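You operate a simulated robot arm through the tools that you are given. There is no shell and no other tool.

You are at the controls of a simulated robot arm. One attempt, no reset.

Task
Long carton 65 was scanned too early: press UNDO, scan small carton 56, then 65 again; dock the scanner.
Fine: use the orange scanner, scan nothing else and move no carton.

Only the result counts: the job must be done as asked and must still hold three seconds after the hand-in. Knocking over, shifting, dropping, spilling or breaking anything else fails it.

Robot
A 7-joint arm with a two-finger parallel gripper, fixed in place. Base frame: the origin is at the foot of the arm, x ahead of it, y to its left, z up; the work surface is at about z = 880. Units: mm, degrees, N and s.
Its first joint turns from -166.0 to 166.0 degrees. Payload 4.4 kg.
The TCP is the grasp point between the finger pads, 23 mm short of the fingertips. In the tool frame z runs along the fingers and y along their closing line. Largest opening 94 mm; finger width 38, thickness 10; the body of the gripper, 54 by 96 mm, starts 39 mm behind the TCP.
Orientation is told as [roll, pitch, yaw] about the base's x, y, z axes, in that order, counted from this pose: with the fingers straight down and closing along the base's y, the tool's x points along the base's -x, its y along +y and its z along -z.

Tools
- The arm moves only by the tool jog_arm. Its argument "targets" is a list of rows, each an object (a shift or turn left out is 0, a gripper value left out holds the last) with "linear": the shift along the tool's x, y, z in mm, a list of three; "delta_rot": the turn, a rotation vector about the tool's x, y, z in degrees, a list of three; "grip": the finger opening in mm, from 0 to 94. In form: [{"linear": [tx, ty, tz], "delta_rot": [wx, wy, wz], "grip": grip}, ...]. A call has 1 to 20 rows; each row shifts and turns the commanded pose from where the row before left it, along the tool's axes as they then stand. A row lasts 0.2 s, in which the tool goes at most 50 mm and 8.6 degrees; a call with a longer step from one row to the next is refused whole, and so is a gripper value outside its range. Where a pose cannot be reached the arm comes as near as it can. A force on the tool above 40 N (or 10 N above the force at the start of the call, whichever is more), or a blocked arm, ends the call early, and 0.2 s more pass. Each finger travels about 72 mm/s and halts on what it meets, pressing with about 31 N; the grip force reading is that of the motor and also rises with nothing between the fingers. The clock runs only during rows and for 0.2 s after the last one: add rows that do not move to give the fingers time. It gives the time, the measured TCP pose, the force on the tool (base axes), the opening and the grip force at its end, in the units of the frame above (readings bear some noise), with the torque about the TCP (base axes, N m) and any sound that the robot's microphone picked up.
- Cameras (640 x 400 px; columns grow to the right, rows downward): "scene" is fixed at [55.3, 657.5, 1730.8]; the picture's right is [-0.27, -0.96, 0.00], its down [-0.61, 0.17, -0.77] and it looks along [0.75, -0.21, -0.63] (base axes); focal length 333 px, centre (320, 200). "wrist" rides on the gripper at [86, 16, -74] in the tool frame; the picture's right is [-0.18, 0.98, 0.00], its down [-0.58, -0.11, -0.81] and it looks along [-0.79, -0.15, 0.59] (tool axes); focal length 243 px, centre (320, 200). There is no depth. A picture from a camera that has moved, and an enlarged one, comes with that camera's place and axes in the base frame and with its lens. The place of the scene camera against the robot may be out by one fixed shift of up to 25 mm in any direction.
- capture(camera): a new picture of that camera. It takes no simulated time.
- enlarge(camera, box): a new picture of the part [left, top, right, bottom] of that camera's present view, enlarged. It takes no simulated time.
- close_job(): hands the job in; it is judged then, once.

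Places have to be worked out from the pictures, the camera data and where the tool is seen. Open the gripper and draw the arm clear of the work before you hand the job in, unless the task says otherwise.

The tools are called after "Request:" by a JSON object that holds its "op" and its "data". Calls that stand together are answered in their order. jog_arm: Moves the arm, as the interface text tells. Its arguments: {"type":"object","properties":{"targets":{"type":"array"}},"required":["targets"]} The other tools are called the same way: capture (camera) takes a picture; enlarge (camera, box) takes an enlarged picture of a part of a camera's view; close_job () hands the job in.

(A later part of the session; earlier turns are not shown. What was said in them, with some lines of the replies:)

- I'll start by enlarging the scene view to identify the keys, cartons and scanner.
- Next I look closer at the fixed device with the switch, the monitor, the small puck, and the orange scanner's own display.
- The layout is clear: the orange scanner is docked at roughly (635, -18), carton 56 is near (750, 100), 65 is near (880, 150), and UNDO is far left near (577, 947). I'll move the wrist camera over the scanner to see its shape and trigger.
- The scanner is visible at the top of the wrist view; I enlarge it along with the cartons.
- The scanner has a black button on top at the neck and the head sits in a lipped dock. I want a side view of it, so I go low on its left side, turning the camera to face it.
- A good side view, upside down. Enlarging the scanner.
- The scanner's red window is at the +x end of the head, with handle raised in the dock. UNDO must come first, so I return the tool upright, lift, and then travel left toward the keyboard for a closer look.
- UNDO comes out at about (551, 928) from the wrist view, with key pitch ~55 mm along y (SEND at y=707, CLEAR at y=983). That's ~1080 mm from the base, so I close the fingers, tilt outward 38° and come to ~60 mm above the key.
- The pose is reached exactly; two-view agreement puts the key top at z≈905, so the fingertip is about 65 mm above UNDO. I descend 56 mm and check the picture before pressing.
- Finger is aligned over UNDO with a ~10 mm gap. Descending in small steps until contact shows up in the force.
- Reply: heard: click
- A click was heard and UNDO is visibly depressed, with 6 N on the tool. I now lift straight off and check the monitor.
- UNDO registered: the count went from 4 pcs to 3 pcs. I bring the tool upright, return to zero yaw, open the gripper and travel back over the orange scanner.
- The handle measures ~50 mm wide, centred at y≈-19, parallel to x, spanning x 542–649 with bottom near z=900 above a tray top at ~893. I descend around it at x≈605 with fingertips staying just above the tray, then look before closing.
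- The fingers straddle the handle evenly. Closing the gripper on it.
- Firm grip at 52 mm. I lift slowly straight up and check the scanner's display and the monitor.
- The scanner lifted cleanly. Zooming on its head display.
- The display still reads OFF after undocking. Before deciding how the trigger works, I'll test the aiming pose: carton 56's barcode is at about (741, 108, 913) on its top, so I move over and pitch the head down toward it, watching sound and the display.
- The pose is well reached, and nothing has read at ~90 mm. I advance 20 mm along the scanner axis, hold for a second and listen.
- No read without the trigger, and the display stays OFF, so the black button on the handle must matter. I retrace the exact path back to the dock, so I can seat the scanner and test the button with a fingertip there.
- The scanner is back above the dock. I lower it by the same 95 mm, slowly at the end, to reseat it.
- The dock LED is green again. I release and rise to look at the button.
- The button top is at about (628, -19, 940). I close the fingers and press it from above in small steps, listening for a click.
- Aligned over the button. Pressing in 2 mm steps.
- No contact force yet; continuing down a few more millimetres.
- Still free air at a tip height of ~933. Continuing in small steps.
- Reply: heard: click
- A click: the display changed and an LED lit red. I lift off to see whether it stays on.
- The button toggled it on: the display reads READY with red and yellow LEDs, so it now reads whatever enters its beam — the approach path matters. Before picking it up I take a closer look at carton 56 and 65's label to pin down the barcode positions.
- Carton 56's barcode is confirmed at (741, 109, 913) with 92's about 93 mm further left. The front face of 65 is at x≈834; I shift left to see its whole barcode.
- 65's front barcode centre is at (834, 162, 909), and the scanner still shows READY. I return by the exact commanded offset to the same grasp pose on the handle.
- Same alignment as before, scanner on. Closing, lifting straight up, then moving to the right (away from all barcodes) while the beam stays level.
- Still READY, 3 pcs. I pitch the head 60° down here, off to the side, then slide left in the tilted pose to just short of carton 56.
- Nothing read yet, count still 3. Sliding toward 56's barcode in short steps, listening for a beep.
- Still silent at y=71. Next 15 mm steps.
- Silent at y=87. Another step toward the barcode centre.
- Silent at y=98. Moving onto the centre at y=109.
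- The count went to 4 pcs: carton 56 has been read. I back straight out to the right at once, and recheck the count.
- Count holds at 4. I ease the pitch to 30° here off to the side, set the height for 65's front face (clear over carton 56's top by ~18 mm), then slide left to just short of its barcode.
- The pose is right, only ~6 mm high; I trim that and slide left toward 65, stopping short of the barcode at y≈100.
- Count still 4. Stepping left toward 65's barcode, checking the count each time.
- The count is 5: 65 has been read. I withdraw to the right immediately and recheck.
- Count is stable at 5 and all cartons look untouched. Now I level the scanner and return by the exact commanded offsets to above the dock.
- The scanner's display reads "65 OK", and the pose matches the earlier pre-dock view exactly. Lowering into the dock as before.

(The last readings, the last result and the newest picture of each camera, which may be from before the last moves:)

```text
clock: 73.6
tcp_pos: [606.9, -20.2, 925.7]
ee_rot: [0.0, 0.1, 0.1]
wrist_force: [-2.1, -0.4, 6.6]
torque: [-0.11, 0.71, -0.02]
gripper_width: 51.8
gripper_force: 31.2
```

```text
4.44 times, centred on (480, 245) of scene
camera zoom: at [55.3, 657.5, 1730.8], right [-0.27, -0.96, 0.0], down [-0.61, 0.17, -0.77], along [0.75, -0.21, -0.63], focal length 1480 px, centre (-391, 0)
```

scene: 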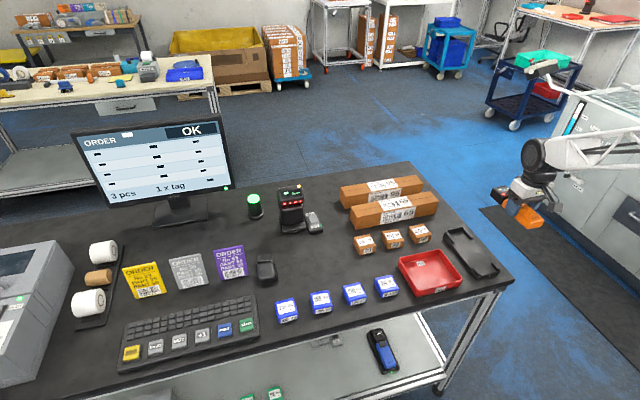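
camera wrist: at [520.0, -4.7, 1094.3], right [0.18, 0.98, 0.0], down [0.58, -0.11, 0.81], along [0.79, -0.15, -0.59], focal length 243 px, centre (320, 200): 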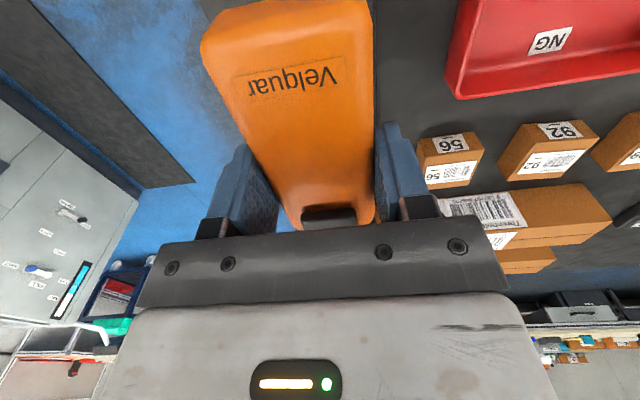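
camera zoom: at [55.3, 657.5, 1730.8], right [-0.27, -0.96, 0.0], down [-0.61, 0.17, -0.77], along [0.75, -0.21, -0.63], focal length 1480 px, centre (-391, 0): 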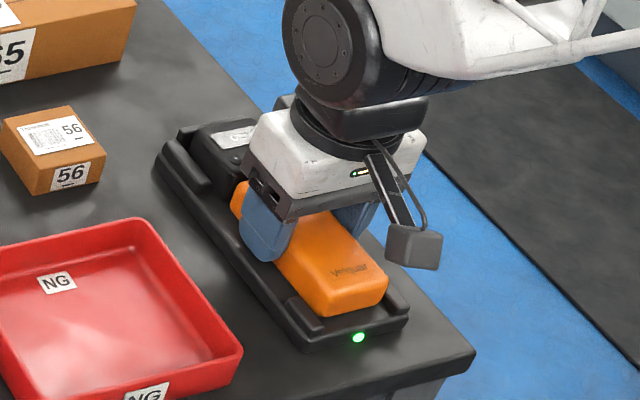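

The dock LED is green and the scanner switched itself off. Releasing and drawing the arm up and clear.

Request:
{"op": "jog_arm", "data": {"targets": [{"grip": 84}, {}, {}, {"linear": [0, 0, -20]}, {"linear": [0, 0, -40]}, {"linear": [0, 0, -45]}, {"linear": [40, -20, -20]}, {"linear": [40, -20, -20]}, {"linear": [0, -20, -40]}, {}, {}]}}

Request:
{"op": "capture", "data": {"camera": "scene"}}

Request:
{"op": "enlarge", "data": {"camera": "scene", "box": [430, 210, 520, 285]}}

Request:
{"op": "enlarge", "data": {"camera": "scene", "box": [60, 110, 340, 250]}}

Request:
{"op": "enlarge", "data": {"camera": "scene", "box": [100, 280, 280, 380]}}

```text
clock: 76.0
tcp_pos: [526.4, -80.1, 1108.2]
ee_rot: [0.0, 0.0, 0.2]
wrist_force: [-0.2, 0.0, -0.5]
torque: [-0.02, -0.01, 0.01]
gripper_width: 84.0
gripper_force: 0.0
```

```text
taken
```

scene: 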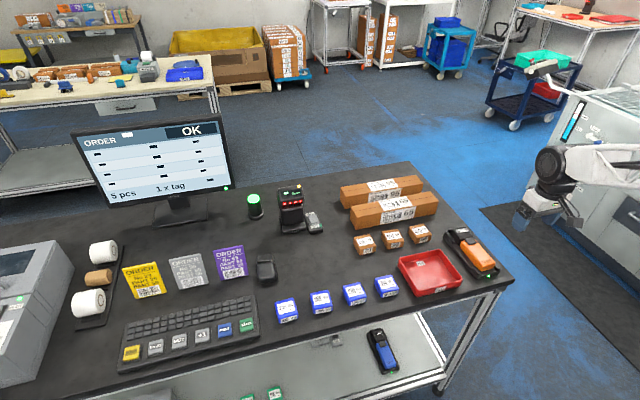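

```text
5.33 times, centred on (475, 248) of scene
camera zoom: at [55.3, 657.5, 1730.8], right [-0.27, -0.96, 0.0], down [-0.61, 0.17, -0.77], along [0.75, -0.21, -0.63], focal length 1776 px, centre (-507, -53)
```

zoom: 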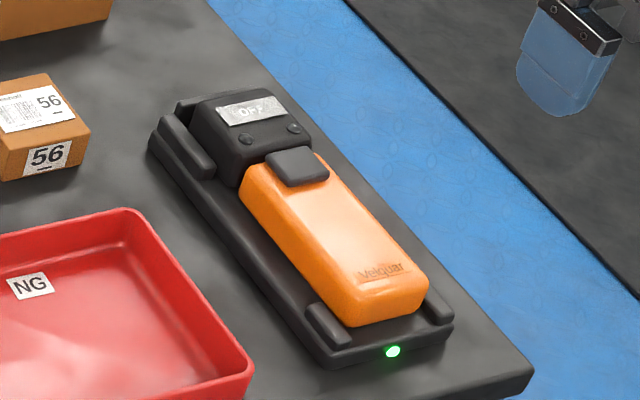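

```text
2.29 times, centred on (200, 180) of scene
camera zoom: at [55.3, 657.5, 1730.8], right [-0.27, -0.96, 0.0], down [-0.61, 0.17, -0.77], along [0.75, -0.21, -0.63], focal length 761 px, centre (594, 246)
```

zoom: 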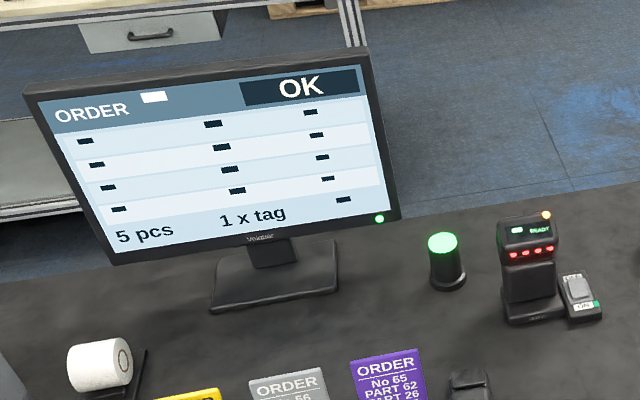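

```text
3.56 times, centred on (190, 330) of scene
camera zoom: at [55.3, 657.5, 1730.8], right [-0.27, -0.96, 0.0], down [-0.61, 0.17, -0.77], along [0.75, -0.21, -0.63], focal length 1184 px, centre (782, -262)
```

zoom: 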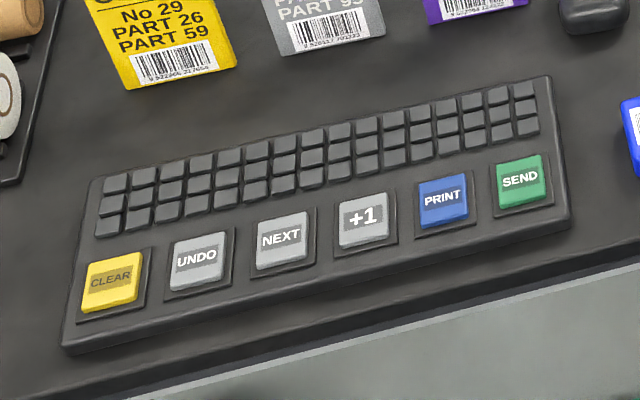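

Everything checks out: the count is 5 (3 after UNDO, then 56 and 65), the scanner sits in its dock with the green LED, and all cartons are unmoved. The gripper is open and clear, so I'm handing the job in.

Request:
{"op": "close_job", "data": {}}

```text
The job is handed in.
```

I pressed UNDO once, scanned small carton 56, then scanned long carton 65 again. The orange scanner is back in its dock with the dock's green light on.

- **Count on the monitor:** it went from 4 to 3 pcs after UNDO, then to 4 after carton 56 and 5 after carton 65. It still read 5 just before I handed in.
- **Which codes were read:** the scanner's own display showed "65 OK" for the second read. I did not see its display for the first one. I take that read as 56 because the scanner was aimed at that barcode from about 75 mm.
- **Extra press:** the scanner was off, so I pressed its black button once to switch it on. It switched itself off again when docked.
- **Everything else:** all cartons look unmoved in the last picture. The gripper is open and the arm is clear of the table.
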